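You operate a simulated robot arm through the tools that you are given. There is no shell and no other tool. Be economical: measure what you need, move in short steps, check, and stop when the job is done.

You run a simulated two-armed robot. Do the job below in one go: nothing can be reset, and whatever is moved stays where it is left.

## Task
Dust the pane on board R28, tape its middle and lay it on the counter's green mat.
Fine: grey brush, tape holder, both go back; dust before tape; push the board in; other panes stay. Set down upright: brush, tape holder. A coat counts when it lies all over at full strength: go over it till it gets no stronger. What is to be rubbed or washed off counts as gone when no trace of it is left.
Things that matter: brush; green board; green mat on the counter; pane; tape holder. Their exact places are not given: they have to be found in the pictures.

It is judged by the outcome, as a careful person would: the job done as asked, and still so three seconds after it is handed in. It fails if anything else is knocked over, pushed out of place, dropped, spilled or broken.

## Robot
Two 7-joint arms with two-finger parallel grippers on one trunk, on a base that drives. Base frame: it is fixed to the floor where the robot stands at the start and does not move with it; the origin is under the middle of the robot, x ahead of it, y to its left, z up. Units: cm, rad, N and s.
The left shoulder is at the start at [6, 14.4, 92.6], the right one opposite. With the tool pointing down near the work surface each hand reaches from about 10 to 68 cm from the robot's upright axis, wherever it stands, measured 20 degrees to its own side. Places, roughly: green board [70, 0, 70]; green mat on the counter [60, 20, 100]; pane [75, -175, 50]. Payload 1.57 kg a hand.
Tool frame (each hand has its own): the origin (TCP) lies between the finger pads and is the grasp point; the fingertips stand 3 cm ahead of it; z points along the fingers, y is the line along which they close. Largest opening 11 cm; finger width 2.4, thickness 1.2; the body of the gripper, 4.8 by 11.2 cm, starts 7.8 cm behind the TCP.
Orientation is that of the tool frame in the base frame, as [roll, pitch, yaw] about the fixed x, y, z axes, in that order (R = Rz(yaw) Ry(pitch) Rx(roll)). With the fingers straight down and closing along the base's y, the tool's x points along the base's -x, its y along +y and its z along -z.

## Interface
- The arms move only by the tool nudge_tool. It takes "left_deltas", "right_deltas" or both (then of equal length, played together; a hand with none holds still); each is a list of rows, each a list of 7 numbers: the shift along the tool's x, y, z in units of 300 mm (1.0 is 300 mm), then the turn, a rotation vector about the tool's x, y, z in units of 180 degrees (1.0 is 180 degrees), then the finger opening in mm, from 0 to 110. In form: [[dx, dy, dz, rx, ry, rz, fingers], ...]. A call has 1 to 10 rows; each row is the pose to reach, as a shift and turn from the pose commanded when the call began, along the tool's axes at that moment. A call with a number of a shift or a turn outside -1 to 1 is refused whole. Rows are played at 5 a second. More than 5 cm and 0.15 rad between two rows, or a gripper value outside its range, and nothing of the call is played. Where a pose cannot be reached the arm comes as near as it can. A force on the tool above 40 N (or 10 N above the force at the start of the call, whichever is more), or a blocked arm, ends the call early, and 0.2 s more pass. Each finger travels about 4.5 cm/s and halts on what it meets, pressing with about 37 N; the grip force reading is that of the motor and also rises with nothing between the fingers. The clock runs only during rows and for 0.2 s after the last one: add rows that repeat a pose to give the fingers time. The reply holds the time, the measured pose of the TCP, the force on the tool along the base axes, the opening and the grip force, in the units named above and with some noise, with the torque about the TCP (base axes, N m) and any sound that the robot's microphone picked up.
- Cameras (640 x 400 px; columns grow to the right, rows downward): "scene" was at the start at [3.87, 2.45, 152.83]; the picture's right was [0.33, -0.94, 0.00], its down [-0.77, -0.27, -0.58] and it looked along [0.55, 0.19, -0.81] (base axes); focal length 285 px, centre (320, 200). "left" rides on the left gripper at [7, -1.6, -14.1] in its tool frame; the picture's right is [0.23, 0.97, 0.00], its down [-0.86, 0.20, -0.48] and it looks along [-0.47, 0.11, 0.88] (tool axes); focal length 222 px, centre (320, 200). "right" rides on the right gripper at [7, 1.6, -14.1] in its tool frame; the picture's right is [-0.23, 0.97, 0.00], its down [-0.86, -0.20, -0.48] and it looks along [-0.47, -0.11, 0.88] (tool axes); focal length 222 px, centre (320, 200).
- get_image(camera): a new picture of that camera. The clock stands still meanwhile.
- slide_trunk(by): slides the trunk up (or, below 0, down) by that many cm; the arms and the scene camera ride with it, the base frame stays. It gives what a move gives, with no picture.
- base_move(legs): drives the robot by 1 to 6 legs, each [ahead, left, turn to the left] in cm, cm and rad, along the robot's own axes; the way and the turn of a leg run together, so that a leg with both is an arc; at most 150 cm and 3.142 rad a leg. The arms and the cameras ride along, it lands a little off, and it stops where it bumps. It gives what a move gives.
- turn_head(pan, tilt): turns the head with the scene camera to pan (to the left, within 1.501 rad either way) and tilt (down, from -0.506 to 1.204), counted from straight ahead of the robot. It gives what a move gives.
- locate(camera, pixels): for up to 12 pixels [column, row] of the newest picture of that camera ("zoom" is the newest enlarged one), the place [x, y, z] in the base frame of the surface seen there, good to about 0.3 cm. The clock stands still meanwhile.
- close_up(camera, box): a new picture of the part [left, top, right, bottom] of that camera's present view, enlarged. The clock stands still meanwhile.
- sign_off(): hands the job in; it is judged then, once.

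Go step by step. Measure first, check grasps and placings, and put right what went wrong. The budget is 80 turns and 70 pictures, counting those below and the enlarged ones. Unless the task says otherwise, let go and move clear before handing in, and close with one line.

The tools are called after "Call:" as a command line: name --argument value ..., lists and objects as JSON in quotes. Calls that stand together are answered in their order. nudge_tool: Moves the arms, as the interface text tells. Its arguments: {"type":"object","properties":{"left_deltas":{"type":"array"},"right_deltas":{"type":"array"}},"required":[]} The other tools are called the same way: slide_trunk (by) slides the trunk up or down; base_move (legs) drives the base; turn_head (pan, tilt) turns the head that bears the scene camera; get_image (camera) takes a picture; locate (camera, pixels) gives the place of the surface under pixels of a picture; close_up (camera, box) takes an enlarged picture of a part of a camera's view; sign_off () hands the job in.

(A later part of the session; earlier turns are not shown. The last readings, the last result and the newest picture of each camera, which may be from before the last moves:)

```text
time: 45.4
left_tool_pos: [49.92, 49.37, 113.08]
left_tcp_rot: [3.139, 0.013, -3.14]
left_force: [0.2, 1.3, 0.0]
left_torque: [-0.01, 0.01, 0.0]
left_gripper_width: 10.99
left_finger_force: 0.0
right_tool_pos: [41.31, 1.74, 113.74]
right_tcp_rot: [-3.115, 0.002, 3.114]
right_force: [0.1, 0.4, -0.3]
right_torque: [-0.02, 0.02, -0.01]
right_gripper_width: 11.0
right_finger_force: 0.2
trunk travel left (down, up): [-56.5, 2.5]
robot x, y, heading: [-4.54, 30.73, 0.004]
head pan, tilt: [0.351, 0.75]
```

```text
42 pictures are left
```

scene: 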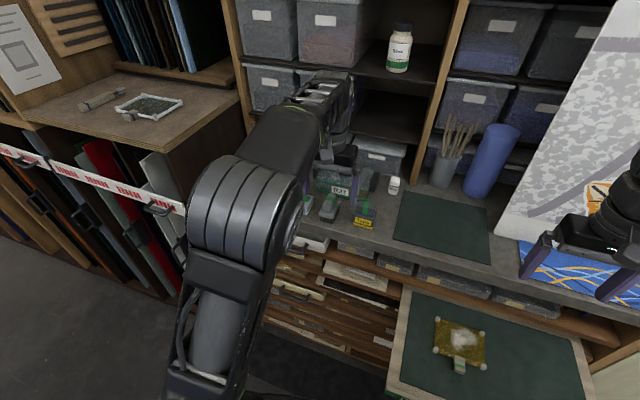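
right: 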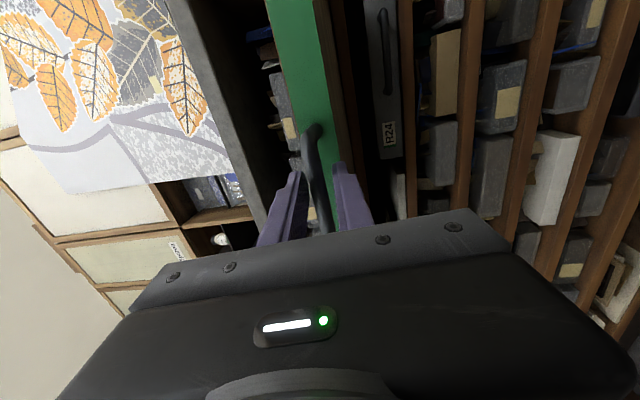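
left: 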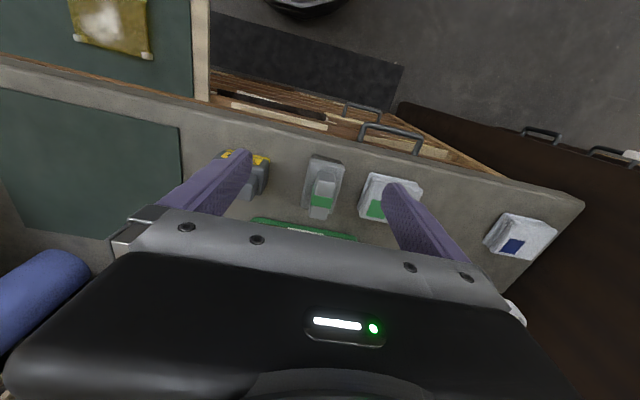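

The left view shows the brush at (322,190), holder at (250,175), cloths (385,198). I'll measure them from here.

Call:
locate --camera "left" --pixels '[[313, 157], [342, 160], [322, 185], [322, 196], [318, 212], [306, 210], [333, 212], [250, 155], [262, 165], [255, 190], [243, 200], [268, 175]]'

Call:
close_up --camera "left" --box '[210, 130, 400, 250]'

```text
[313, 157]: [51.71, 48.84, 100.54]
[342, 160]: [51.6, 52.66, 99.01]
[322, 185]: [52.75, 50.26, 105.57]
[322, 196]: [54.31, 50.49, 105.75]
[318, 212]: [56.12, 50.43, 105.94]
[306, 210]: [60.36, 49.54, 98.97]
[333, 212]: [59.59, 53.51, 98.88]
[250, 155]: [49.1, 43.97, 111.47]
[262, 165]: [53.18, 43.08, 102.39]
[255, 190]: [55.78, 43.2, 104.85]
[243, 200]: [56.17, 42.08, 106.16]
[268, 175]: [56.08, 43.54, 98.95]
```

```text
3.33 times, centred on (305, 190) of left
```

zoom: 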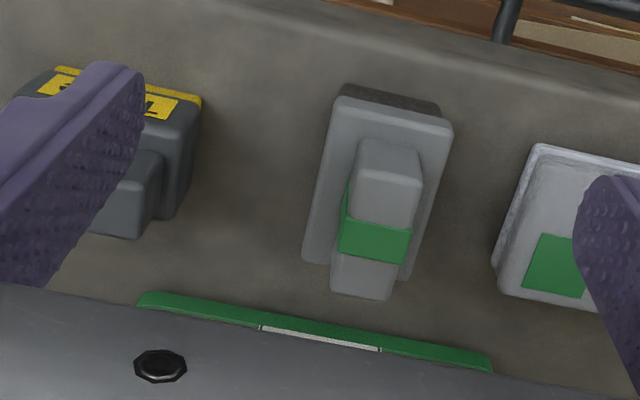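

Brush knob: centre [54.3, 50.4], top z 105.9, narrow side along y. Descend with a 5 cm opening to TCP z≈106.4.

Call:
nudge_tool --left_deltas '[[0, 0.01, 0.02, 0, 0, 0, 90], [-0.03, 0.035, 0.04, 0, 0, 0, 60], [-0.06, 0.035, 0.07, 0, 0, 0, 50], [-0.1, 0.035, 0.1, 0, 0, 0, 50], [-0.143, 0.035, 0.14, 0, 0, 0, 50], [-0.143, 0.035, 0.18, 0, 0, 0, 50], [-0.143, 0.035, 0.22, 0, 0, 0, 50]]'

Call:
close_up --camera "left" --box '[210, 130, 400, 250]'

```text
time: 47.0
left_tool_pos: [52.78, 50.05, 106.32]
left_tcp_rot: [3.139, 0.003, -3.141]
left_force: [-1.2, 0.9, 0.1]
left_torque: [-0.02, 0.04, 0.0]
left_gripper_width: 5.03
left_finger_force: 0.1
left hand out of reach, approached as far as the arm can: row 2, 3, 4, 5, 6, 7
right_tool_pos: [41.33, 1.71, 113.69]
right_tcp_rot: [-3.115, 0.002, 3.116]
right_force: [-0.4, -0.3, 0.1]
right_torque: [-0.02, 0.01, 0.0]
right_gripper_width: 10.99
right_finger_force: 0.1
trunk travel left (down, up): [-56.5, 2.5]
robot x, y, heading: [-4.77, 30.69, -0.006]
head pan, tilt: [0.351, 0.75]
```

```text
3.33 times, centred on (305, 190) of left
```

zoom: 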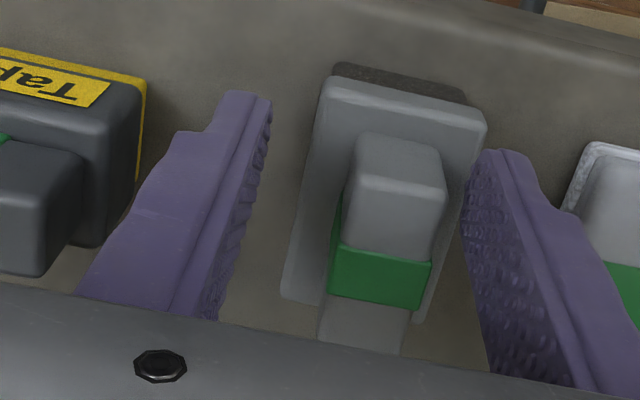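

Reach falls 1.5 cm short; I drive the base 1.6 cm forward, then close on the knob.

Call:
base_move --legs '[[1.6, 0.3, 0]]'

Call:
nudge_tool --left_deltas '[[0, 0, 0, 0, 0, 0, 30], [0, 0, 0, 0, 0, 0, 15], [0, 0, 0, 0, 0, 0, 5], [0, 0, 0, 0, 0, 0, 5], [0, 0, 0, 0, 0, 0, 5]]'

Call:
close_up --camera "left" --box '[210, 130, 400, 250]'

```text
time: 47.7
left_tool_pos: [54.45, 50.36, 106.11]
left_tcp_rot: [3.14, 0.003, -3.139]
left_force: [0.1, 0.3, -0.7]
left_torque: [-0.07, 0.02, 0.0]
left_gripper_width: 5.01
left_finger_force: 0.0
right_tool_pos: [43.03, 2.07, 113.71]
right_tcp_rot: [-3.116, -0.001, 3.115]
right_force: [0.2, -0.6, 0.7]
right_torque: [-0.02, 0.04, 0.03]
right_gripper_width: 11.02
right_finger_force: 0.0
trunk travel left (down, up): [-56.5, 2.5]
robot x, y, heading: [-3.03, 30.9, 0.001]
head pan, tilt: [0.351, 0.75]
```

```text
time: 48.9
left_tool_pos: [54.29, 50.34, 106.22]
left_tcp_rot: [3.14, 0.002, -3.139]
left_force: [-0.5, -0.2, 0.6]
left_torque: [-0.04, 0.02, 0.02]
left_gripper_width: 2.08
left_finger_force: 34.1
right_tool_pos: [42.87, 2.12, 113.73]
right_tcp_rot: [-3.115, 0.002, 3.116]
right_force: [0.9, 0.0, 0.0]
right_torque: [-0.01, -0.03, 0.01]
right_gripper_width: 10.99
right_finger_force: 0.1
trunk travel left (down, up): [-56.5, 2.5]
robot x, y, heading: [-2.59, 30.62, 0.007]
head pan, tilt: [0.351, 0.75]
```

```text
3.33 times, centred on (305, 190) of left
```

zoom: 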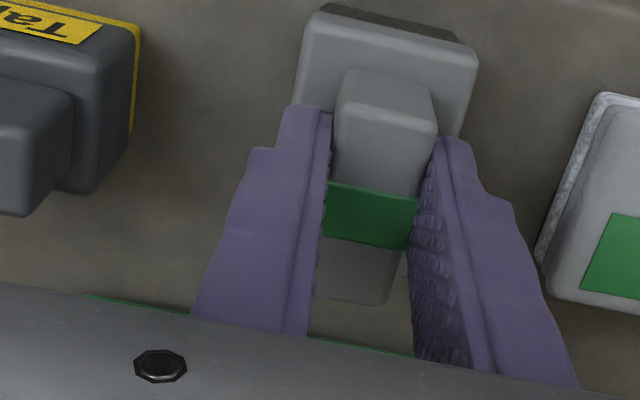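

Brush gripped (2.08 cm, 34 N). TCP sits 7.2 cm above its bristle end. Lift, retract and check.

Call:
nudge_tool --left_deltas '[[0, 0, -0.05, 0, 0, 0, 5], [0, 0, -0.1, 0, 0, 0, 5], [0.05, 0, -0.15, 0, 0, 0, 5], [0.12, 0, -0.2, 0, 0, 0, 5], [0.2, 0, -0.2, 0, 0, 0, 5], [0.28, 0, -0.2, 0, 0, 0, 5], [0.36, 0, -0.2, 0, 0, 0, 5]]'

Call:
base_move --legs '[[0, -40, 0]]'

Call:
turn_head --pan 0.3 --tilt 0.95

Call:
get_image --camera "scene"

```text
time: 50.5
left_tool_pos: [43.42, 50.31, 112.18]
left_tcp_rot: [3.141, 0.003, -3.14]
left_force: [1.0, -0.2, -0.3]
left_torque: [0.04, 0.0, 0.01]
left_gripper_width: 2.07
left_finger_force: 34.5
left hand out of reach, approached as far as the arm can: row 2
right_tool_pos: [42.91, 2.11, 113.73]
right_tcp_rot: [-3.116, 0.002, 3.115]
right_force: [-0.3, 0.0, 0.3]
right_torque: [0.0, 0.01, -0.02]
right_gripper_width: 11.02
right_finger_force: 0.1
trunk travel left (down, up): [-56.5, 2.5]
robot x, y, heading: [-3.03, 31.09, 0.0]
head pan, tilt: [0.351, 0.75]
```

```text
time: 53.0
left_tool_pos: [43.52, 10.12, 112.16]
left_tcp_rot: [3.14, 0.004, -3.14]
left_force: [-1.0, -0.9, -1.0]
left_torque: [0.04, -0.02, 0.01]
left_gripper_width: 2.08
left_finger_force: 34.0
right_tool_pos: [42.97, -38.23, 113.75]
right_tcp_rot: [-3.115, 0.001, 3.115]
right_force: [-0.4, 0.5, -0.4]
right_torque: [0.03, 0.01, 0.01]
right_gripper_width: 11.01
right_finger_force: 0.1
trunk travel left (down, up): [-56.5, 2.5]
robot x, y, heading: [-3.12, -9.03, 0.003]
head pan, tilt: [0.351, 0.75]
```

```text
time: 53.8
left_tool_pos: [43.62, 10.22, 112.11]
left_tcp_rot: [3.138, 0.003, -3.141]
left_force: [-0.7, -0.9, -0.4]
left_torque: [0.0, 0.0, 0.01]
left_gripper_width: 2.1
left_finger_force: 34.0
right_tool_pos: [43.09, -38.05, 113.6]
right_tcp_rot: [-3.115, 0.003, 3.115]
right_force: [-0.2, 0.7, 0.3]
right_torque: [-0.02, -0.01, 0.01]
right_gripper_width: 11.01
right_finger_force: 0.0
trunk travel left (down, up): [-56.5, 2.5]
robot x, y, heading: [-3.1, -9.55, -0.0]
head pan, tilt: [0.3, 0.949]
```

```text
38 pictures are left
```

scene: 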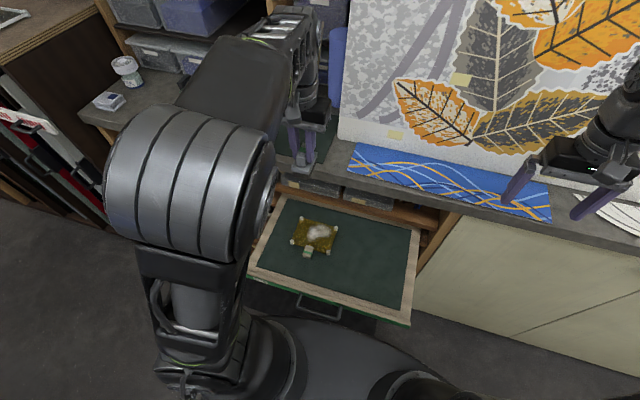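

The pane with dust is at (318,235), brush hand above it. Lower to just above the glass.

Call:
nudge_tool --left_deltas '[[0.02, -0.05, 0.12, 0, 0, 0, 5], [0.02, -0.09, 0.24, 0, 0, 0, 5], [0.02, -0.09, 0.36, 0, 0, 0, 5], [0.02, -0.09, 0.48, 0, 0, 0, 5], [0.02, -0.09, 0.6, 0, 0, 0, 5], [0.02, -0.09, 0.72, 0, 0, 0, 5], [0.02, -0.09, 0.84, 0, 0, 0, 5], [0.02, -0.09, 0.93, 0, 0, 0, 5]]'

Call:
get_image --camera "left"

Call:
close_up --camera "scene" --box '[240, 180, 400, 290]'

```text
time: 55.5
left_tool_pos: [43.07, 7.52, 84.21]
left_tcp_rot: [3.141, 0.003, -3.139]
left_force: [-0.4, -0.4, -0.4]
left_torque: [0.01, 0.0, -0.02]
left_gripper_width: 2.1
left_finger_force: 34.3
right_tool_pos: [42.93, -38.15, 113.71]
right_tcp_rot: [-3.118, 0.002, 3.115]
right_force: [-0.3, -0.1, 0.9]
right_torque: [0.04, 0.02, 0.01]
right_gripper_width: 11.0
right_finger_force: 0.0
trunk travel left (down, up): [-56.5, 2.5]
robot x, y, heading: [-2.96, -9.32, 0.003]
head pan, tilt: [0.3, 0.949]
```

```text
37 pictures are left
```

left: 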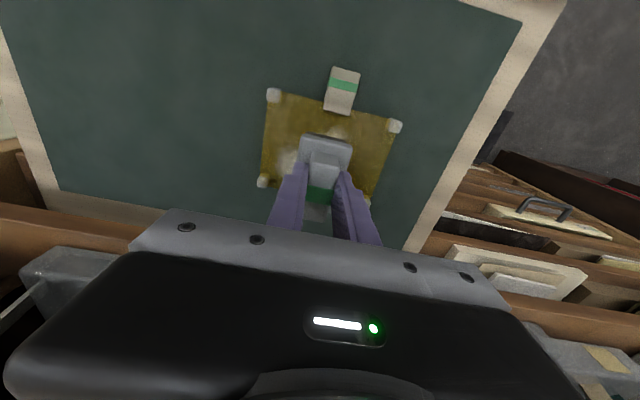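

```text
3.64 times, centred on (320, 235) of scene
```

zoom: 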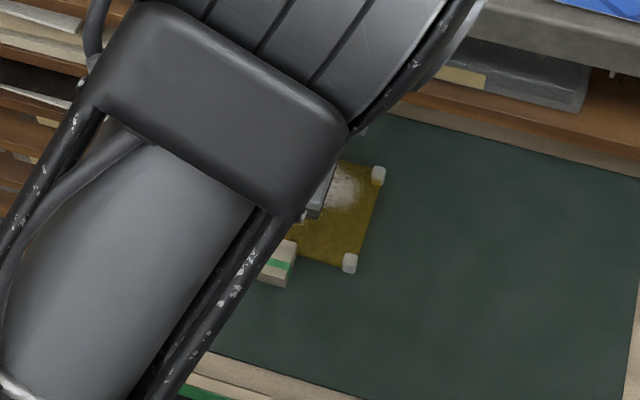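

The brush hovers over the pane (left view (325,150)), dust at (285,155) and under it. I locate the feet, then lower in small steps to contact.

Call:
locate --camera "left" --pixels '[[273, 95], [395, 126], [263, 181], [343, 88], [340, 108], [285, 155], [305, 140], [350, 140]]'

Call:
nudge_tool --left_deltas '[[0, 0, 0.02, 0, 0, 0, 5], [0, 0, 0.035, 0, 0, 0, 5], [0, 0, 0.042, 0, 0, 0, 5], [0, 0, 0.048, 0, 0, 0, 5], [0, 0, 0.054, 0, 0, 0, 5]]'

```text
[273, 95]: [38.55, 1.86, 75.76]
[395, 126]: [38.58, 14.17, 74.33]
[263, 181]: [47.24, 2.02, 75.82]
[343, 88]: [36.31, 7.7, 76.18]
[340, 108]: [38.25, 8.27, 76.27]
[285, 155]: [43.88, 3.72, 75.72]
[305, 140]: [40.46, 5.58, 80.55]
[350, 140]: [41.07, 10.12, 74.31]
```

```text
time: 56.8
left_tool_pos: [43.15, 7.41, 82.88]
left_tcp_rot: [3.14, 0.008, -3.137]
left_force: [-2.4, 2.3, 17.6]
left_torque: [0.08, 0.36, 0.0]
left_gripper_width: 2.1
left_finger_force: 33.9
right_tool_pos: [42.96, -37.95, 113.72]
right_tcp_rot: [-3.115, 0.002, 3.116]
right_force: [0.2, 0.1, 0.4]
right_torque: [0.0, 0.0, 0.01]
right_gripper_width: 11.0
right_finger_force: 0.1
trunk travel left (down, up): [-56.5, 2.5]
robot x, y, heading: [-2.86, -9.52, 0.0]
head pan, tilt: [0.3, 0.949]
```

Contact at TCP z≈82.9 (17 N). I ease off 2 mm and sweep the brush over the whole dusty part, between the corner feet.

Call:
nudge_tool --left_deltas '[[0, 0, -0.006, 0, 0, 0, 5], [-0.063, 0, -0.006, 0, 0, 0, 5], [-0.063, -0.053, -0.006, 0, 0, 0, 5], [-0.063, -0.103, -0.006, 0, 0, 0, 5], [0.003, -0.103, -0.006, 0, 0, 0, 5], [0.06, -0.103, -0.006, 0, 0, 0, 5], [0.06, -0.047, -0.006, 0, 0, 0, 5], [0.06, 0.02, -0.006, 0, 0, 0, 5], [0.06, 0.087, -0.006, 0, 0, 0, 5], [0.003, 0.137, -0.006, 0, 0, 0, 5]]'

Call:
get_image --camera "left"

```text
time: 59.0
left_tool_pos: [42.9, 11.66, 82.93]
left_tcp_rot: [3.141, 0.004, -3.139]
left_force: [-2.6, -0.2, 5.1]
left_torque: [-0.05, 0.04, -0.01]
left_gripper_width: 2.12
left_finger_force: 34.1
right_tool_pos: [42.9, -38.13, 113.86]
right_tcp_rot: [-3.116, 0.001, 3.115]
right_force: [1.1, 0.9, 0.3]
right_torque: [0.04, 0.02, 0.0]
right_gripper_width: 11.0
right_finger_force: 0.0
trunk travel left (down, up): [-56.5, 2.5]
robot x, y, heading: [-3.21, -9.18, 0.002]
head pan, tilt: [0.3, 0.949]
```

```text
35 pictures are left
```

left: 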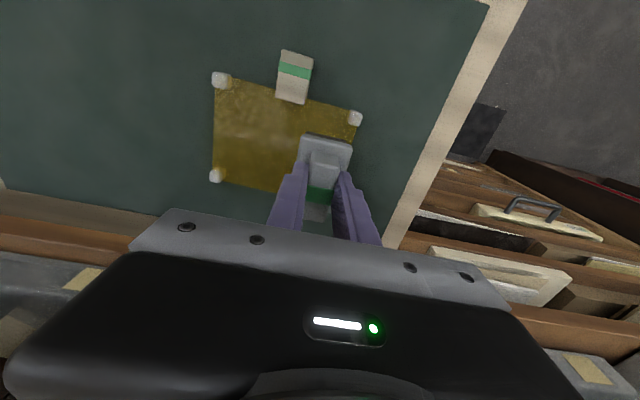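

The visible dust is gone; a second sweep for the remainder, then lift and inspect.

Call:
nudge_tool --left_deltas '[[-0.067, 0, 0, 0, 0, 0, 5], [-0.067, -0.067, 0, 0, 0, 0, 5], [-0.067, -0.133, 0, 0, 0, 0, 5], [-0.067, -0.2, 0, 0, 0, 0, 5], [-0.067, -0.243, 0, 0, 0, 0, 5], [0, -0.243, 0, 0, 0, 0, 5], [0, -0.177, 0, 0, 0, 0, 5], [0, -0.11, 0, 0, 0, 0, 5], [0.05, -0.117, 0, 0, 0, 0, 5], [0.05, -0.117, -0.1, 0, 0, 0, 5]]'

Call:
nudge_tool --left_deltas '[[0, 0, -0.1, 0, 0, 0, 5], [0, 0, -0.2, 0, 0, 0, 5], [0, 0, -0.3, 0, 0, 0, 5], [0, 0, -0.4, 0, 0, 0, 5], [0, 0, -0.5, 0, 0, 0, 5], [0, 0, -0.6, 0, 0, 0, 5], [0, 0, -0.7, 0, 0, 0, 5], [0, 0, -0.78, 0, 0, 0, 5], [0, 0, -0.86, 0, 0, 0, 5]]'

Call:
close_up --camera "scene" --box '[270, 200, 360, 265]'

```text
time: 61.1
left_tool_pos: [41.54, 8.12, 85.68]
left_tcp_rot: [-3.141, 0.002, -3.138]
left_force: [-0.2, 0.5, -0.4]
left_torque: [0.0, 0.0, -0.01]
left_gripper_width: 2.08
left_finger_force: 34.4
right_tool_pos: [43.04, -38.15, 113.83]
right_tcp_rot: [-3.115, 0.001, 3.115]
right_force: [-0.6, -0.6, -0.1]
right_torque: [0.01, -0.02, 0.0]
right_gripper_width: 10.99
right_finger_force: 0.1
trunk travel left (down, up): [-56.5, 2.5]
robot x, y, heading: [-2.72, -9.17, -0.001]
head pan, tilt: [0.3, 0.949]
```

```text
time: 63.1
left_tool_pos: [41.24, 8.14, 111.67]
left_tcp_rot: [3.141, 0.004, -3.138]
left_force: [0.6, 0.1, -0.3]
left_torque: [-0.03, -0.01, 0.01]
left_gripper_width: 2.09
left_finger_force: 34.1
right_tool_pos: [43.09, -38.08, 113.73]
right_tcp_rot: [-3.116, 0.001, 3.116]
right_force: [0.2, -0.2, -0.3]
right_torque: [-0.01, 0.0, 0.0]
right_gripper_width: 10.99
right_finger_force: 0.1
trunk travel left (down, up): [-56.5, 2.5]
robot x, y, heading: [-3.18, -8.79, 0.003]
head pan, tilt: [0.3, 0.949]
```

```text
6.15 times, centred on (315, 232) of scene
```

zoom: 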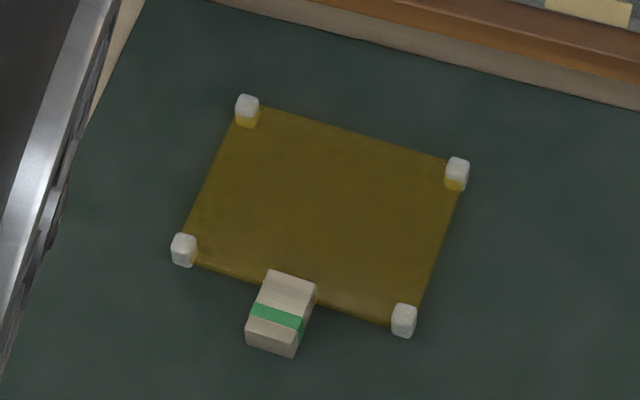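

The pane is clean. Drive back left to return the brush to its place.

Call:
base_move --legs '[[0, 42.2, 0]]'

Call:
nudge_tool --left_deltas '[[-0.1, 0, 0, 0, 0, 0, 5], [-0.2, 0, 0.02, 0, 0, 0, 5], [-0.28, 0, 0.05, 0, 0, 0, 5], [-0.35, 0, 0.08, 0, 0, 0, 5], [-0.4, 0, 0.11, 0, 0, 0, 5]]'

Call:
get_image --camera "left"

```text
time: 65.8
left_tool_pos: [40.96, 50.86, 111.67]
left_tcp_rot: [3.141, 0.003, -3.132]
left_force: [0.1, 0.0, -1.7]
left_torque: [-0.03, -0.03, 0.02]
left_gripper_width: 2.11
left_finger_force: 33.9
right_tool_pos: [42.91, 4.61, 113.68]
right_tcp_rot: [-3.113, 0.001, 3.123]
right_force: [0.9, 0.0, -0.1]
right_torque: [0.01, -0.01, -0.02]
right_gripper_width: 11.0
right_finger_force: 0.0
trunk travel left (down, up): [-56.5, 2.5]
robot x, y, heading: [-3.41, 33.3, 0.008]
head pan, tilt: [0.3, 0.949]
```

```text
time: 67.0
left_tool_pos: [53.0, 50.67, 108.47]
left_tcp_rot: [3.14, 0.002, -3.134]
left_force: [-0.1, 0.6, -0.7]
left_torque: [-0.03, 0.04, 0.0]
left_gripper_width: 2.13
left_finger_force: 34.5
right_tool_pos: [43.09, 4.61, 113.7]
right_tcp_rot: [-3.116, 0.003, 3.122]
right_force: [0.0, 1.1, -0.4]
right_torque: [-0.01, -0.01, -0.01]
right_gripper_width: 11.01
right_finger_force: 0.0
trunk travel left (down, up): [-56.5, 2.5]
robot x, y, heading: [-3.08, 33.4, 0.007]
head pan, tilt: [0.3, 0.949]
```

```text
33 pictures are left
```

left: 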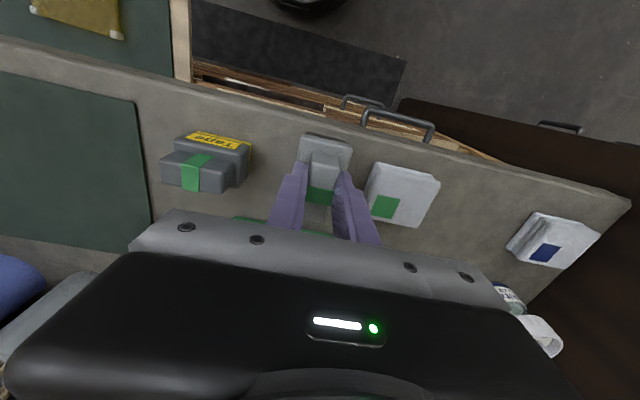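

Place is free. Set the brush down at its original spot and measure the holder from this view.

Call:
locate --camera "left" --pixels '[[165, 165], [195, 165], [225, 172], [195, 185], [185, 150], [245, 155], [215, 140]]'

Call:
nudge_tool --left_deltas '[[-0.02, -0.006, 0.02, 0, 0, 0, 5], [-0.043, -0.011, 0.04, 0, 0, 0, 5], [-0.043, -0.011, 0.06, 0, 0, 0, 5], [-0.043, -0.011, 0.07, 0, 0, 0, 5], [-0.043, -0.011, 0.076, 0, 0, 0, 5], [-0.043, -0.011, 0.077, 0, 0, 0, 5]]'

```text
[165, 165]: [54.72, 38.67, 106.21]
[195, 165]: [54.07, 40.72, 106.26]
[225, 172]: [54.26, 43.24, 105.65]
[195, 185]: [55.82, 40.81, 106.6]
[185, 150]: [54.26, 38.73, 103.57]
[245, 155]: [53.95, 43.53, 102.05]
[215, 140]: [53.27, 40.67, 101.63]
```

```text
time: 68.3
left_tool_pos: [54.29, 50.35, 106.29]
left_tcp_rot: [3.14, 0.006, -3.134]
left_force: [0.5, -1.0, 7.4]
left_torque: [-0.07, 0.11, 0.0]
left_gripper_width: 2.09
left_finger_force: 34.3
right_tool_pos: [42.98, 4.51, 113.75]
right_tcp_rot: [-3.115, 0.002, 3.122]
right_force: [0.8, 0.0, 0.7]
right_torque: [0.02, -0.02, 0.0]
right_gripper_width: 11.02
right_finger_force: 0.1
trunk travel left (down, up): [-56.5, 2.5]
robot x, y, heading: [-3.06, 33.23, 0.01]
head pan, tilt: [0.3, 0.949]
```

Brush rests on the counter (7 N). Release, rise and take a view over the tape holder.

Call:
nudge_tool --left_deltas '[[0, 0, 0, 0, 0, 0, 20], [0, 0, 0, 0, 0, 0, 35], [0, 0, 0, 0, 0, 0, 50], [0, 0, -0.05, 0, 0, 0, 50], [0.03, 0, -0.1, 0, 0, 0, 50], [0.06, 0, -0.16, 0, 0, 0, 50], [0.12, 0, -0.2, 0, 0, 0, 80], [0.14, -0.1, -0.21, 0, 0, 0, 80], [0.14, -0.2, -0.21, 0, 0, 0, 80], [0.14, -0.31, -0.21, 0, 0, 0, 80]]'

Call:
close_up --camera "left" --box '[200, 110, 440, 260]'

Call:
locate --camera "zoom" --pixels '[[320, 160], [280, 165], [360, 165], [320, 190], [320, 130]]'

```text
time: 70.5
left_tool_pos: [50.22, 41.07, 112.29]
left_tcp_rot: [3.139, 0.003, -3.133]
left_force: [-0.1, 0.0, 0.0]
left_torque: [0.03, 0.0, -0.01]
left_gripper_width: 7.97
left_finger_force: 0.1
right_tool_pos: [42.93, 4.58, 113.73]
right_tcp_rot: [-3.114, 0.001, 3.122]
right_force: [-0.5, 0.5, 0.5]
right_torque: [0.04, 0.03, 0.02]
right_gripper_width: 10.98
right_finger_force: 0.1
trunk travel left (down, up): [-56.5, 2.5]
robot x, y, heading: [-3.08, 32.94, 0.007]
head pan, tilt: [0.3, 0.949]
```

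```text
2.67 times, centred on (320, 185) of left
```

zoom: 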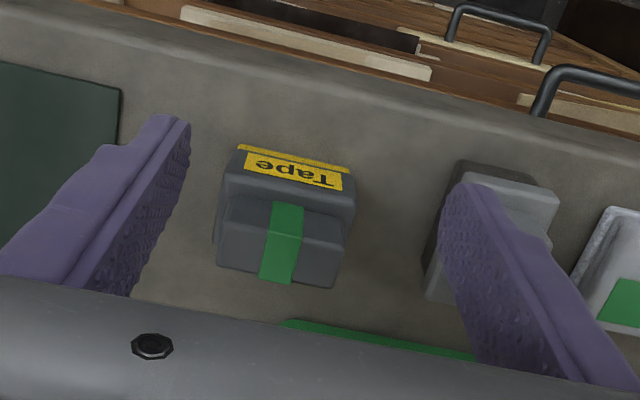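

```text
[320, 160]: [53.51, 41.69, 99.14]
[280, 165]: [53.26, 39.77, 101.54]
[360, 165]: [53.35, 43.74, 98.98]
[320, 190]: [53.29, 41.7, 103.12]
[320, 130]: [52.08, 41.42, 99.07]
```

The holder is left of centre in the left view (zoom 285,230). Locate its knob edges.

Call:
locate --camera "zoom" --pixels '[[227, 225], [340, 240], [285, 213], [285, 240], [280, 275], [350, 190], [228, 185], [284, 255], [345, 215]]'

```text
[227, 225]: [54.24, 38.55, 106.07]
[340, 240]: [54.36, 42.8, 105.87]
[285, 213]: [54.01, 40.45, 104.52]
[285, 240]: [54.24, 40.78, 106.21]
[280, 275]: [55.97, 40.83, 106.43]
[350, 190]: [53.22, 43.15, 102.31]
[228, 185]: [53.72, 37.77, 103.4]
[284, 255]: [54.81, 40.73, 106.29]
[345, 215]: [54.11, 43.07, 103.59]
```

Knob centre [55.1, 40.6], ends y 38.4–43.0, shoulder z 103.5. Drive 1 cm forward and lower with an 8 cm opening, gripping the ends along y.

Call:
base_move --legs '[[1.5, 0, 0]]'

Call:
nudge_tool --left_deltas '[[-0.03, -0.01, 0.03, 0, 0, 0, 80], [-0.06, -0.016, 0.06, 0, 0, 0, 80], [-0.09, -0.016, 0.1, 0, 0, 0, 80], [-0.11, -0.016, 0.14, 0, 0, 0, 80], [-0.11, -0.016, 0.17, 0, 0, 0, 80], [-0.11, -0.016, 0.187, 0, 0, 0, 80]]'

Call:
get_image --camera "left"

```text
time: 71.3
left_tool_pos: [51.8, 41.16, 112.32]
left_tcp_rot: [3.139, 0.005, -3.134]
left_force: [0.6, 0.1, -0.6]
left_torque: [-0.02, 0.02, -0.01]
left_gripper_width: 7.98
left_finger_force: 0.0
right_tool_pos: [44.49, 4.49, 113.71]
right_tcp_rot: [-3.117, 0.0, 3.122]
right_force: [-0.1, -0.3, -0.3]
right_torque: [-0.01, 0.06, 0.0]
right_gripper_width: 11.0
right_finger_force: 0.0
trunk travel left (down, up): [-56.5, 2.5]
robot x, y, heading: [-1.59, 33.13, 0.013]
head pan, tilt: [0.3, 0.949]
```

```text
time: 72.7
left_tool_pos: [54.96, 40.77, 106.88]
left_tcp_rot: [3.141, 0.004, -3.134]
left_force: [0.8, -0.3, -0.2]
left_torque: [-0.01, 0.02, 0.04]
left_gripper_width: 8.0
left_finger_force: 0.1
right_tool_pos: [44.47, 4.52, 113.76]
right_tcp_rot: [-3.115, 0.001, 3.12]
right_force: [-0.1, -0.3, 0.0]
right_torque: [0.01, -0.01, 0.02]
right_gripper_width: 11.01
right_finger_force: 0.1
trunk travel left (down, up): [-56.5, 2.5]
robot x, y, heading: [-1.8, 33.18, 0.008]
head pan, tilt: [0.3, 0.949]
```

```text
31 pictures are left
```

left: 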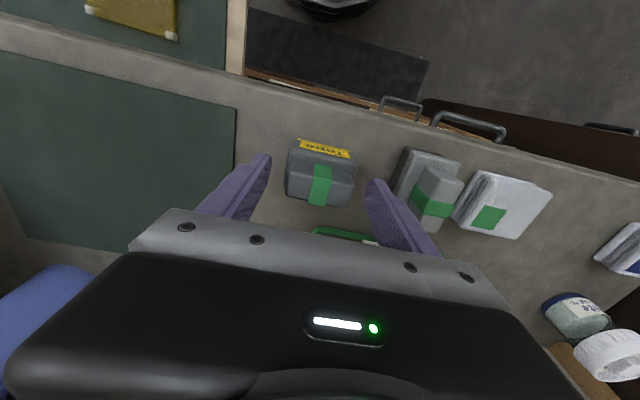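

Fingers straddle the knob. Lower 2 mm and close.

Call:
nudge_tool --left_deltas '[[0, -0.003, 0.006, 0, 0, 0, 60], [0, -0.003, 0.006, 0, 0, 0, 45], [0, -0.003, 0.006, 0, 0, 0, 30], [0, -0.003, 0.006, 0, 0, 0, 30], [0, -0.003, 0.006, 0, 0, 0, 30]]'

Call:
nudge_tool --left_deltas '[[0, 0, -0.04, 0, 0, 0, 30], [0.02, 0, -0.09, 0, 0, 0, 30], [0.06, 0, -0.14, 0, 0, 0, 30], [0.12, 0, -0.18, 0, 0, 0, 30], [0.2, 0, -0.18, 0, 0, 0, 30], [0.28, 0, -0.18, 0, 0, 0, 30], [0.36, 0, -0.18, 0, 0, 0, 30], [0.42, 0, -0.18, 0, 0, 0, 30]]'

Call:
close_up --camera "left" --box '[200, 110, 440, 260]'

```text
time: 73.9
left_tool_pos: [55.04, 40.55, 106.61]
left_tcp_rot: [3.138, 0.004, -3.132]
left_force: [0.6, 0.6, 0.2]
left_torque: [-0.04, -0.08, -0.04]
left_gripper_width: 4.9
left_finger_force: 37.4
right_tool_pos: [44.53, 4.47, 113.84]
right_tcp_rot: [-3.116, 0.003, 3.122]
right_force: [-0.2, -0.5, 0.5]
right_torque: [0.02, 0.01, 0.0]
right_gripper_width: 10.98
right_finger_force: 0.1
trunk travel left (down, up): [-56.5, 2.5]
robot x, y, heading: [-1.65, 33.48, 0.011]
head pan, tilt: [0.3, 0.949]
```

```text
time: 75.7
left_tool_pos: [42.4, 40.59, 111.94]
left_tcp_rot: [3.139, 0.006, -3.132]
left_force: [0.2, -1.0, -1.2]
left_torque: [-0.01, 0.01, -0.04]
left_gripper_width: 4.91
left_finger_force: 36.9
right_tool_pos: [44.49, 4.55, 113.7]
right_tcp_rot: [-3.115, 0.002, 3.124]
right_force: [-0.4, 0.0, 0.3]
right_torque: [0.0, 0.0, -0.01]
right_gripper_width: 11.0
right_finger_force: 0.1
trunk travel left (down, up): [-56.5, 2.5]
robot x, y, heading: [-1.74, 33.4, 0.009]
head pan, tilt: [0.3, 0.949]
```

```text
2.67 times, centred on (320, 185) of left
```

zoom: 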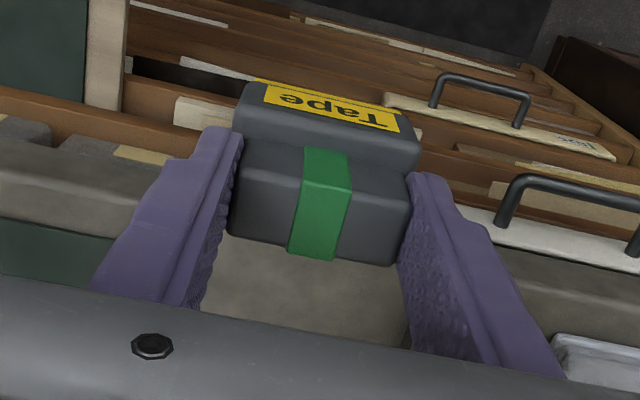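

Holder held (4.9 cm). Drive right so it is over the pane.

Call:
base_move --legs '[[0, -32.6, -0.009]]'

Call:
nudge_tool --left_deltas '[[0, 0, 0.1, 0, 0, 0, 30], [0, 0, 0.2, 0, 0, 0, 30], [0, 0, 0.3, 0, 0, 0, 30], [0, 0, 0.4, 0, 0, 0, 30], [0, 0, 0.5, 0, 0, 0, 30], [0, 0, 0.6, 0, 0, 0, 30], [0, 0, 0.7, 0, 0, 0, 30], [0, 0, 0.78, 0, 0, 0, 30]]'

Call:
get_image --camera "left"

```text
time: 77.9
left_tool_pos: [42.64, 7.31, 111.94]
left_tcp_rot: [3.139, 0.003, -3.142]
left_force: [-0.1, -0.2, -0.8]
left_torque: [0.01, -0.03, -0.01]
left_gripper_width: 4.93
left_finger_force: 37.1
right_tool_pos: [44.27, -28.8, 113.68]
right_tcp_rot: [-3.115, 0.001, 3.113]
right_force: [-0.1, -0.6, 0.8]
right_torque: [0.02, -0.01, -0.03]
right_gripper_width: 10.99
right_finger_force: 0.1
trunk travel left (down, up): [-56.5, 2.5]
robot x, y, heading: [-1.64, 0.25, -0.004]
head pan, tilt: [0.3, 0.949]
```

```text
time: 79.7
left_tool_pos: [42.61, 7.32, 88.59]
left_tcp_rot: [3.141, 0.002, 3.139]
left_force: [-0.8, -0.4, -0.1]
left_torque: [-0.01, 0.02, 0.0]
left_gripper_width: 4.9
left_finger_force: 36.9
right_tool_pos: [44.37, -28.7, 113.49]
right_tcp_rot: [-3.115, 0.002, 3.113]
right_force: [-1.0, 0.2, -0.1]
right_torque: [0.0, 0.0, -0.02]
right_gripper_width: 11.01
right_finger_force: 0.0
trunk travel left (down, up): [-56.5, 2.5]
robot x, y, heading: [-1.77, 0.24, 0.001]
head pan, tilt: [0.3, 0.949]
```

```text
29 pictures are left
```

left: 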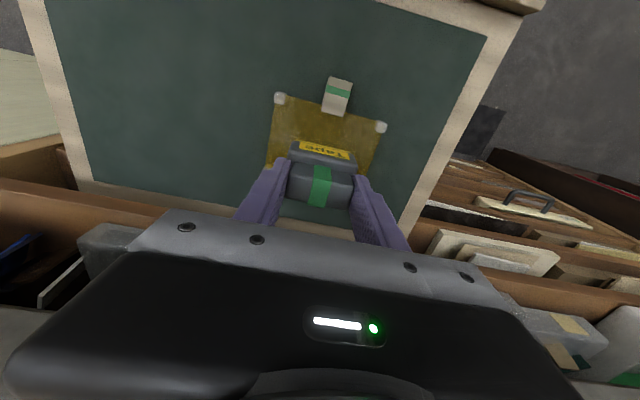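

Call:
locate --camera "left" --pixels '[[280, 98], [380, 127], [340, 82], [334, 110], [350, 95], [324, 92]]'

```text
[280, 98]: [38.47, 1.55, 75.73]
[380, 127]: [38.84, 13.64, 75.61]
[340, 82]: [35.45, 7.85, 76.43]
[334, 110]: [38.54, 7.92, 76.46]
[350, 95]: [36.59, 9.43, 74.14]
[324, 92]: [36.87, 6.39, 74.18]
```

Pane centre is about [42.9, 7.75]. Lower onto the middle and press, holding there.

Call:
nudge_tool --left_deltas '[[-0.005, 0.007, 0.06, 0, 0, 0, 30], [-0.01, 0.014, 0.12, 0, 0, 0, 30], [-0.01, 0.014, 0.155, 0, 0, 0, 30], [-0.01, 0.014, 0.17, 0, 0, 0, 30], [-0.01, 0.014, 0.178, 0, 0, 0, 30], [-0.01, 0.014, 0.184, 0, 0, 0, 30], [-0.01, 0.014, 0.188, 0, 0, 0, 30], [-0.01, 0.014, 0.192, 0, 0, 0, 30], [-0.01, 0.014, 0.192, 0, 0, 0, 30], [-0.01, 0.014, 0.192, 0, 0, 0, 30]]'

```text
time: 81.8
left_tool_pos: [43.14, 7.78, 82.96]
left_tcp_rot: [-3.139, 0.013, 3.14]
left_force: [-3.9, 1.2, 23.2]
left_torque: [0.2, 0.27, -0.02]
left_gripper_width: 4.92
left_finger_force: 37.6
right_tool_pos: [44.22, -28.6, 113.66]
right_tcp_rot: [-3.116, 0.003, 3.112]
right_force: [0.3, 0.3, -0.7]
right_torque: [-0.03, 0.02, 0.0]
right_gripper_width: 11.0
right_finger_force: 0.1
trunk travel left (down, up): [-56.5, 2.5]
robot x, y, heading: [-1.73, 0.54, -0.001]
head pan, tilt: [0.3, 0.949]
stopped in row 10 (left hand): the force on the tool passed its limit at 41 N (the readings are from after the stop); the commanded pose is now the measured one
```

Pressed firmly with up to 41 N. Lift straight up and look at the pane.

Call:
nudge_tool --left_deltas '[[0, 0, -0.03, 0, 0, 0, 30], [0, 0, -0.1, 0, 0, 0, 30], [0, 0, -0.2, 0, 0, 0, 30], [0, 0, -0.32, 0, 0, 0, 30], [0, 0, -0.44, 0, 0, 0, 30], [0, 0, -0.56, 0, 0, 0, 30], [0, 0, -0.68, 0, 0, 0, 30], [0, 0, -0.8, 0, 0, 0, 30], [0, 0, -0.97, 0, 0, 0, 30]]'

Call:
turn_head --pan 0.1 --tilt 0.95

Call:
get_image --camera "scene"

Call:
close_up --camera "left" --box '[220, 30, 420, 150]'

```text
refused: row 9 steps farther than a row can; nothing moved
```

```text
time: 82.5
left_tool_pos: [43.09, 7.79, 83.01]
left_tcp_rot: [-3.141, 0.012, 3.138]
left_force: [0.0, 1.2, 28.8]
left_torque: [0.08, 0.01, 0.01]
left_gripper_width: 4.91
left_finger_force: 37.3
right_tool_pos: [44.1, -28.56, 113.73]
right_tcp_rot: [-3.115, 0.005, 3.112]
right_force: [0.5, 0.6, -0.9]
right_torque: [-0.02, 0.01, 0.03]
right_gripper_width: 10.99
right_finger_force: 0.0
trunk travel left (down, up): [-56.5, 2.5]
robot x, y, heading: [-1.75, 0.08, -0.006]
head pan, tilt: [0.099, 0.949]
```

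```text
28 pictures are left
```

scene: 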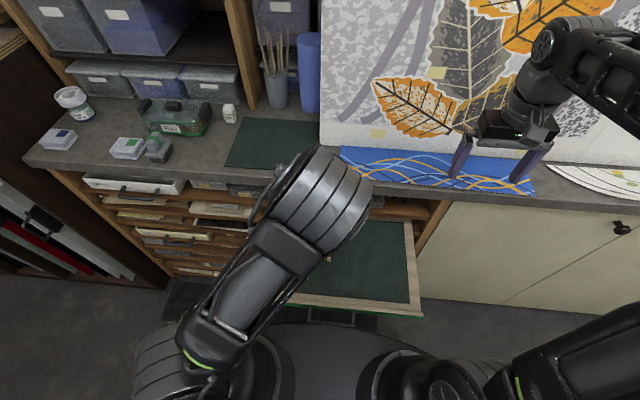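

```text
3.20 times, centred on (320, 90) of left
```

zoom: 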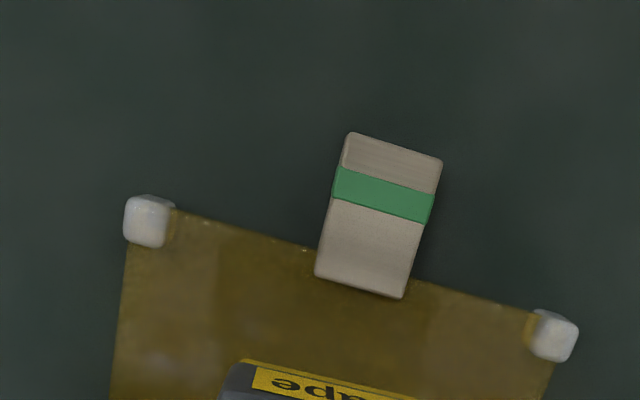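

Row spacing was too big; lift again with smaller steps.

Call:
nudge_tool --left_deltas '[[0, 0, -0.03, 0, 0, 0, 30], [0, 0, -0.1, 0, 0, 0, 30], [0, 0, -0.2, 0, 0, 0, 30], [0, 0, -0.32, 0, 0, 0, 30], [0, 0, -0.44, 0, 0, 0, 30], [0, 0, -0.56, 0, 0, 0, 30], [0, 0, -0.68, 0, 0, 0, 30], [0, 0, -0.8, 0, 0, 0, 30], [0, 0, -0.92, 0, 0, 0, 30], [0, 0, -0.96, 0, 0, 0, 30]]'

Call:
get_image --camera "left"

```text
time: 84.7
left_tool_pos: [42.84, 7.86, 111.62]
left_tcp_rot: [-3.141, 0.008, 3.14]
left_force: [0.9, 0.5, -0.9]
left_torque: [0.02, -0.01, -0.01]
left_gripper_width: 4.9
left_finger_force: 36.7
right_tool_pos: [44.34, -28.62, 113.69]
right_tcp_rot: [-3.115, -0.001, 3.111]
right_force: [-0.8, 0.6, -0.2]
right_torque: [-0.02, -0.01, -0.01]
right_gripper_width: 11.01
right_finger_force: 0.1
trunk travel left (down, up): [-56.5, 2.5]
robot x, y, heading: [-1.53, 0.76, 0.001]
head pan, tilt: [0.099, 0.949]
```

```text
26 pictures are left
```

left: 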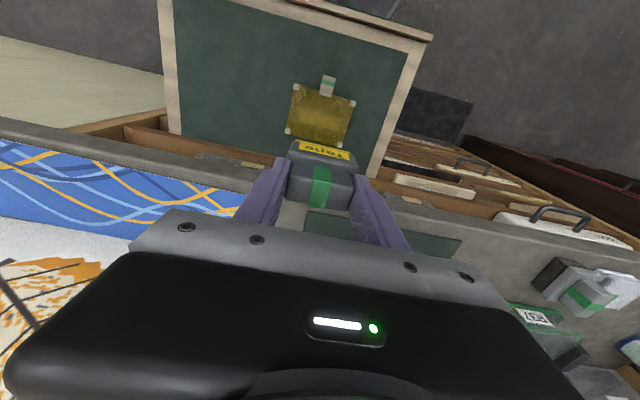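

Call:
close_up --camera "left" --box '[270, 65, 370, 155]'

```text
4.44 times, centred on (320, 110) of left
```

zoom: 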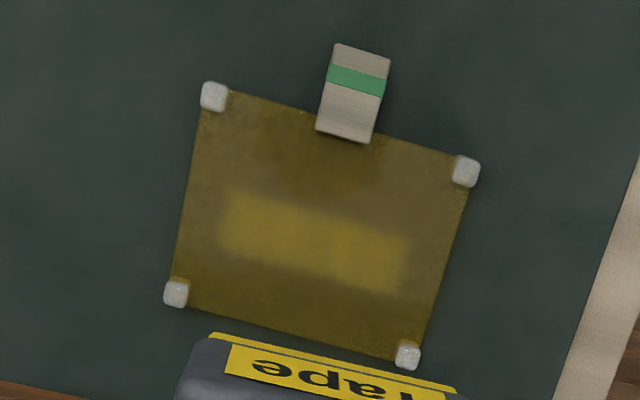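

A faint yellow strip lies at the pane's middle (zoom 315,240). I go over it again with light pressure and small strokes to see whether it gets stronger.

Call:
nudge_tool --left_deltas '[[0, 0, 0.14, 0, 0, 0, 30], [0, 0, 0.28, 0, 0, 0, 30], [0, 0, 0.42, 0, 0, 0, 30], [0, 0, 0.56, 0, 0, 0, 30], [0, 0, 0.7, 0, 0, 0, 30], [0, 0, 0.82, 0, 0, 0, 30], [0, 0, 0.9, 0, 0, 0, 30], [0, 0, 0.935, 0, 0, 0, 30], [0, 0, 0.942, 0, 0, 0, 30], [0, 0, 0.947, 0, 0, 0, 30]]'

Call:
nudge_tool --left_deltas '[[0, 0, 0.003, 0, 0, 0, 30], [0, 0.03, 0.003, 0, 0, 0, 30], [0, 0, 0.003, 0, 0, 0, 30], [0, -0.03, 0.003, 0, 0, 0, 30], [0, 0, 0.003, 0, 0, 0, 30], [0.02, 0, 0.003, 0, 0, 0, 30], [0, 0, 0.003, 0, 0, 0, 30], [-0.02, 0, 0.003, 0, 0, 0, 30], [0, 0, 0.003, 0, 0, 0, 30], [0, 0, -0.05, 0, 0, 0, 30]]'

Call:
nudge_tool --left_deltas '[[0, 0, -0.12, 0, 0, 0, 30], [0, 0, -0.25, 0, 0, 0, 30], [0, 0, -0.38, 0, 0, 0, 30], [0, 0, -0.5, 0, 0, 0, 30], [0, 0, -0.62, 0, 0, 0, 30], [0, 0, -0.74, 0, 0, 0, 30], [0, 0, -0.86, 0, 0, 0, 30], [0, 0, -0.9, 0, 0, 0, 30]]'

Call:
close_up --camera "left" --box '[270, 65, 370, 155]'

```text
time: 86.9
left_tool_pos: [43.13, 7.82, 83.34]
left_tcp_rot: [-3.14, 0.009, 3.14]
left_force: [-0.5, 0.1, -1.7]
left_torque: [0.01, -0.01, -0.01]
left_gripper_width: 4.91
left_finger_force: 36.8
right_tool_pos: [44.18, -28.55, 113.85]
right_tcp_rot: [-3.115, 0.003, 3.111]
right_force: [0.0, 0.5, 0.1]
right_torque: [-0.01, -0.02, 0.03]
right_gripper_width: 11.01
right_finger_force: 0.1
trunk travel left (down, up): [-56.5, 2.5]
robot x, y, heading: [-1.73, 0.54, -0.003]
head pan, tilt: [0.099, 0.949]
```

```text
time: 89.1
left_tool_pos: [43.15, 7.85, 84.72]
left_tcp_rot: [3.14, 0.008, 3.139]
left_force: [0.5, -0.2, -2.3]
left_torque: [-0.03, 0.02, -0.01]
left_gripper_width: 4.92
left_finger_force: 37.2
right_tool_pos: [44.3, -28.62, 113.76]
right_tcp_rot: [-3.114, 0.002, 3.112]
right_force: [0.0, 0.6, -1.0]
right_torque: [0.05, 0.02, 0.01]
right_gripper_width: 11.0
right_finger_force: 0.1
trunk travel left (down, up): [-56.5, 2.5]
robot x, y, heading: [-1.23, 0.38, -0.004]
head pan, tilt: [0.099, 0.949]
```

```text
time: 90.9
left_tool_pos: [42.92, 7.86, 111.83]
left_tcp_rot: [-3.141, 0.008, 3.139]
left_force: [-0.6, -0.3, -1.1]
left_torque: [0.02, 0.0, 0.02]
left_gripper_width: 4.95
left_finger_force: 37.0
right_tool_pos: [44.31, -28.62, 113.74]
right_tcp_rot: [-3.115, 0.002, 3.111]
right_force: [-0.5, -0.8, 0.2]
right_torque: [0.01, -0.05, -0.03]
right_gripper_width: 11.0
right_finger_force: 0.0
trunk travel left (down, up): [-56.5, 2.5]
robot x, y, heading: [-1.45, 0.25, -0.005]
head pan, tilt: [0.099, 0.949]
```

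```text
4.44 times, centred on (320, 110) of left
```

zoom: 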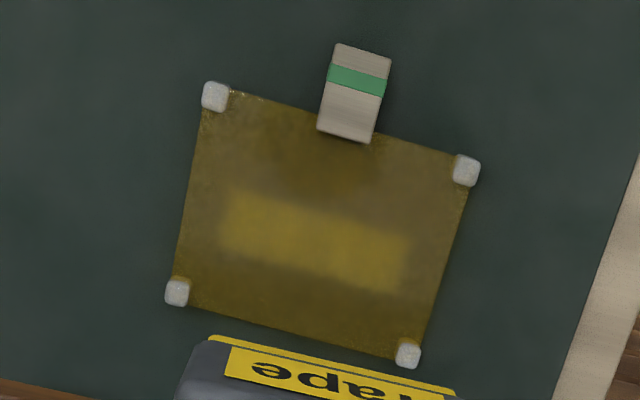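

That pass hovered without contact (no force). I go again, 2–3 mm lower, with strokes along the strip.

Call:
nudge_tool --left_deltas '[[0, 0, 0.14, 0, 0, 0, 30], [0, 0, 0.28, 0, 0, 0, 30], [0, 0, 0.42, 0, 0, 0, 30], [0, 0, 0.56, 0, 0, 0, 30], [0, 0, 0.7, 0, 0, 0, 30], [0, 0, 0.82, 0, 0, 0, 30], [0, 0, 0.91, 0, 0, 0, 30], [0, 0, 0.945, 0, 0, 0, 30], [0, 0, 0.954, 0, 0, 0, 30], [0, 0, 0.96, 0, 0, 0, 30]]'

```text
time: 93.1
left_tool_pos: [43.16, 7.8, 82.99]
left_tcp_rot: [3.142, 0.007, 3.14]
left_force: [-1.2, 0.7, 4.0]
left_torque: [0.08, 0.08, 0.01]
left_gripper_width: 4.93
left_finger_force: 36.9
right_tool_pos: [44.22, -28.64, 113.73]
right_tcp_rot: [-3.115, 0.002, 3.112]
right_force: [-0.5, 0.2, 0.1]
right_torque: [0.0, -0.01, -0.01]
right_gripper_width: 11.0
right_finger_force: 0.0
trunk travel left (down, up): [-56.5, 2.5]
robot x, y, heading: [-1.67, 0.56, -0.006]
head pan, tilt: [0.099, 0.949]
```

Light contact (4 N). Now stroke along y.

Call:
nudge_tool --left_deltas '[[0, 0.03, 0.002, 0, 0, 0, 30], [0, 0.065, 0.002, 0, 0, 0, 30], [0, 0.03, 0.002, 0, 0, 0, 30], [0, 0, 0.002, 0, 0, 0, 30], [0, -0.03, 0.002, 0, 0, 0, 30], [0, -0.065, 0.002, 0, 0, 0, 30], [0, -0.03, 0.002, 0, 0, 0, 30], [0, 0, 0.003, 0, 0, 0, 30], [0, 0, 0.004, 0, 0, 0, 30], [0, 0, 0.004, 0, 0, 0, 30]]'

Call:
nudge_tool --left_deltas '[[0, 0, -0.04, 0, 0, 0, 30], [0, 0, -0.14, 0, 0, 0, 30], [0, 0, -0.26, 0, 0, 0, 30], [0, 0, -0.38, 0, 0, 0, 30], [0, 0, -0.5, 0, 0, 0, 30], [0, 0, -0.62, 0, 0, 0, 30], [0, 0, -0.74, 0, 0, 0, 30], [0, 0, -0.86, 0, 0, 0, 30], [0, 0, -0.96, 0, 0, 0, 30]]'

Call:
close_up --camera "left" --box '[270, 65, 370, 155]'

```text
time: 95.3
left_tool_pos: [43.06, 7.62, 83.02]
left_tcp_rot: [-3.14, 0.01, 3.138]
left_force: [-0.4, -12.3, 31.4]
left_torque: [-0.69, 0.0, -0.03]
left_gripper_width: 4.9
left_finger_force: 36.8
right_tool_pos: [44.08, -28.76, 113.83]
right_tcp_rot: [-3.116, 0.004, 3.112]
right_force: [0.5, -0.7, 0.3]
right_torque: [0.02, 0.0, 0.02]
right_gripper_width: 11.04
right_finger_force: 0.1
trunk travel left (down, up): [-56.5, 2.5]
robot x, y, heading: [-1.39, 0.03, -0.001]
head pan, tilt: [0.099, 0.949]
```

```text
time: 97.3
left_tool_pos: [43.03, 7.85, 111.77]
left_tcp_rot: [-3.14, 0.01, 3.138]
left_force: [-0.2, -0.1, -0.9]
left_torque: [0.0, 0.04, -0.02]
left_gripper_width: 4.92
left_finger_force: 36.8
right_tool_pos: [44.28, -28.67, 113.66]
right_tcp_rot: [-3.117, 0.003, 3.111]
right_force: [0.4, 0.0, 0.0]
right_torque: [-0.01, 0.01, 0.0]
right_gripper_width: 11.04
right_finger_force: 0.1
trunk travel left (down, up): [-56.5, 2.5]
robot x, y, heading: [-1.45, 0.58, -0.001]
head pan, tilt: [0.099, 0.949]
```

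```text
4.44 times, centred on (320, 110) of left
```

zoom: 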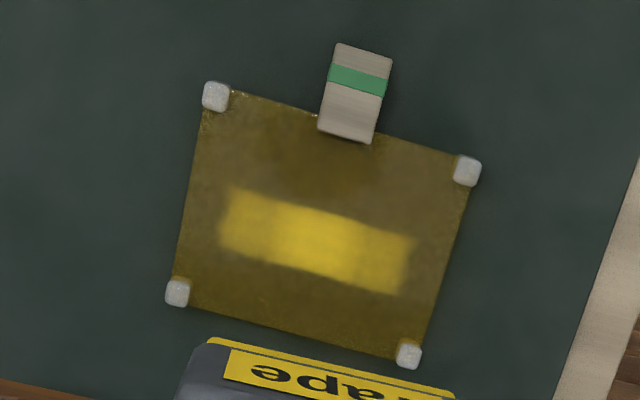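

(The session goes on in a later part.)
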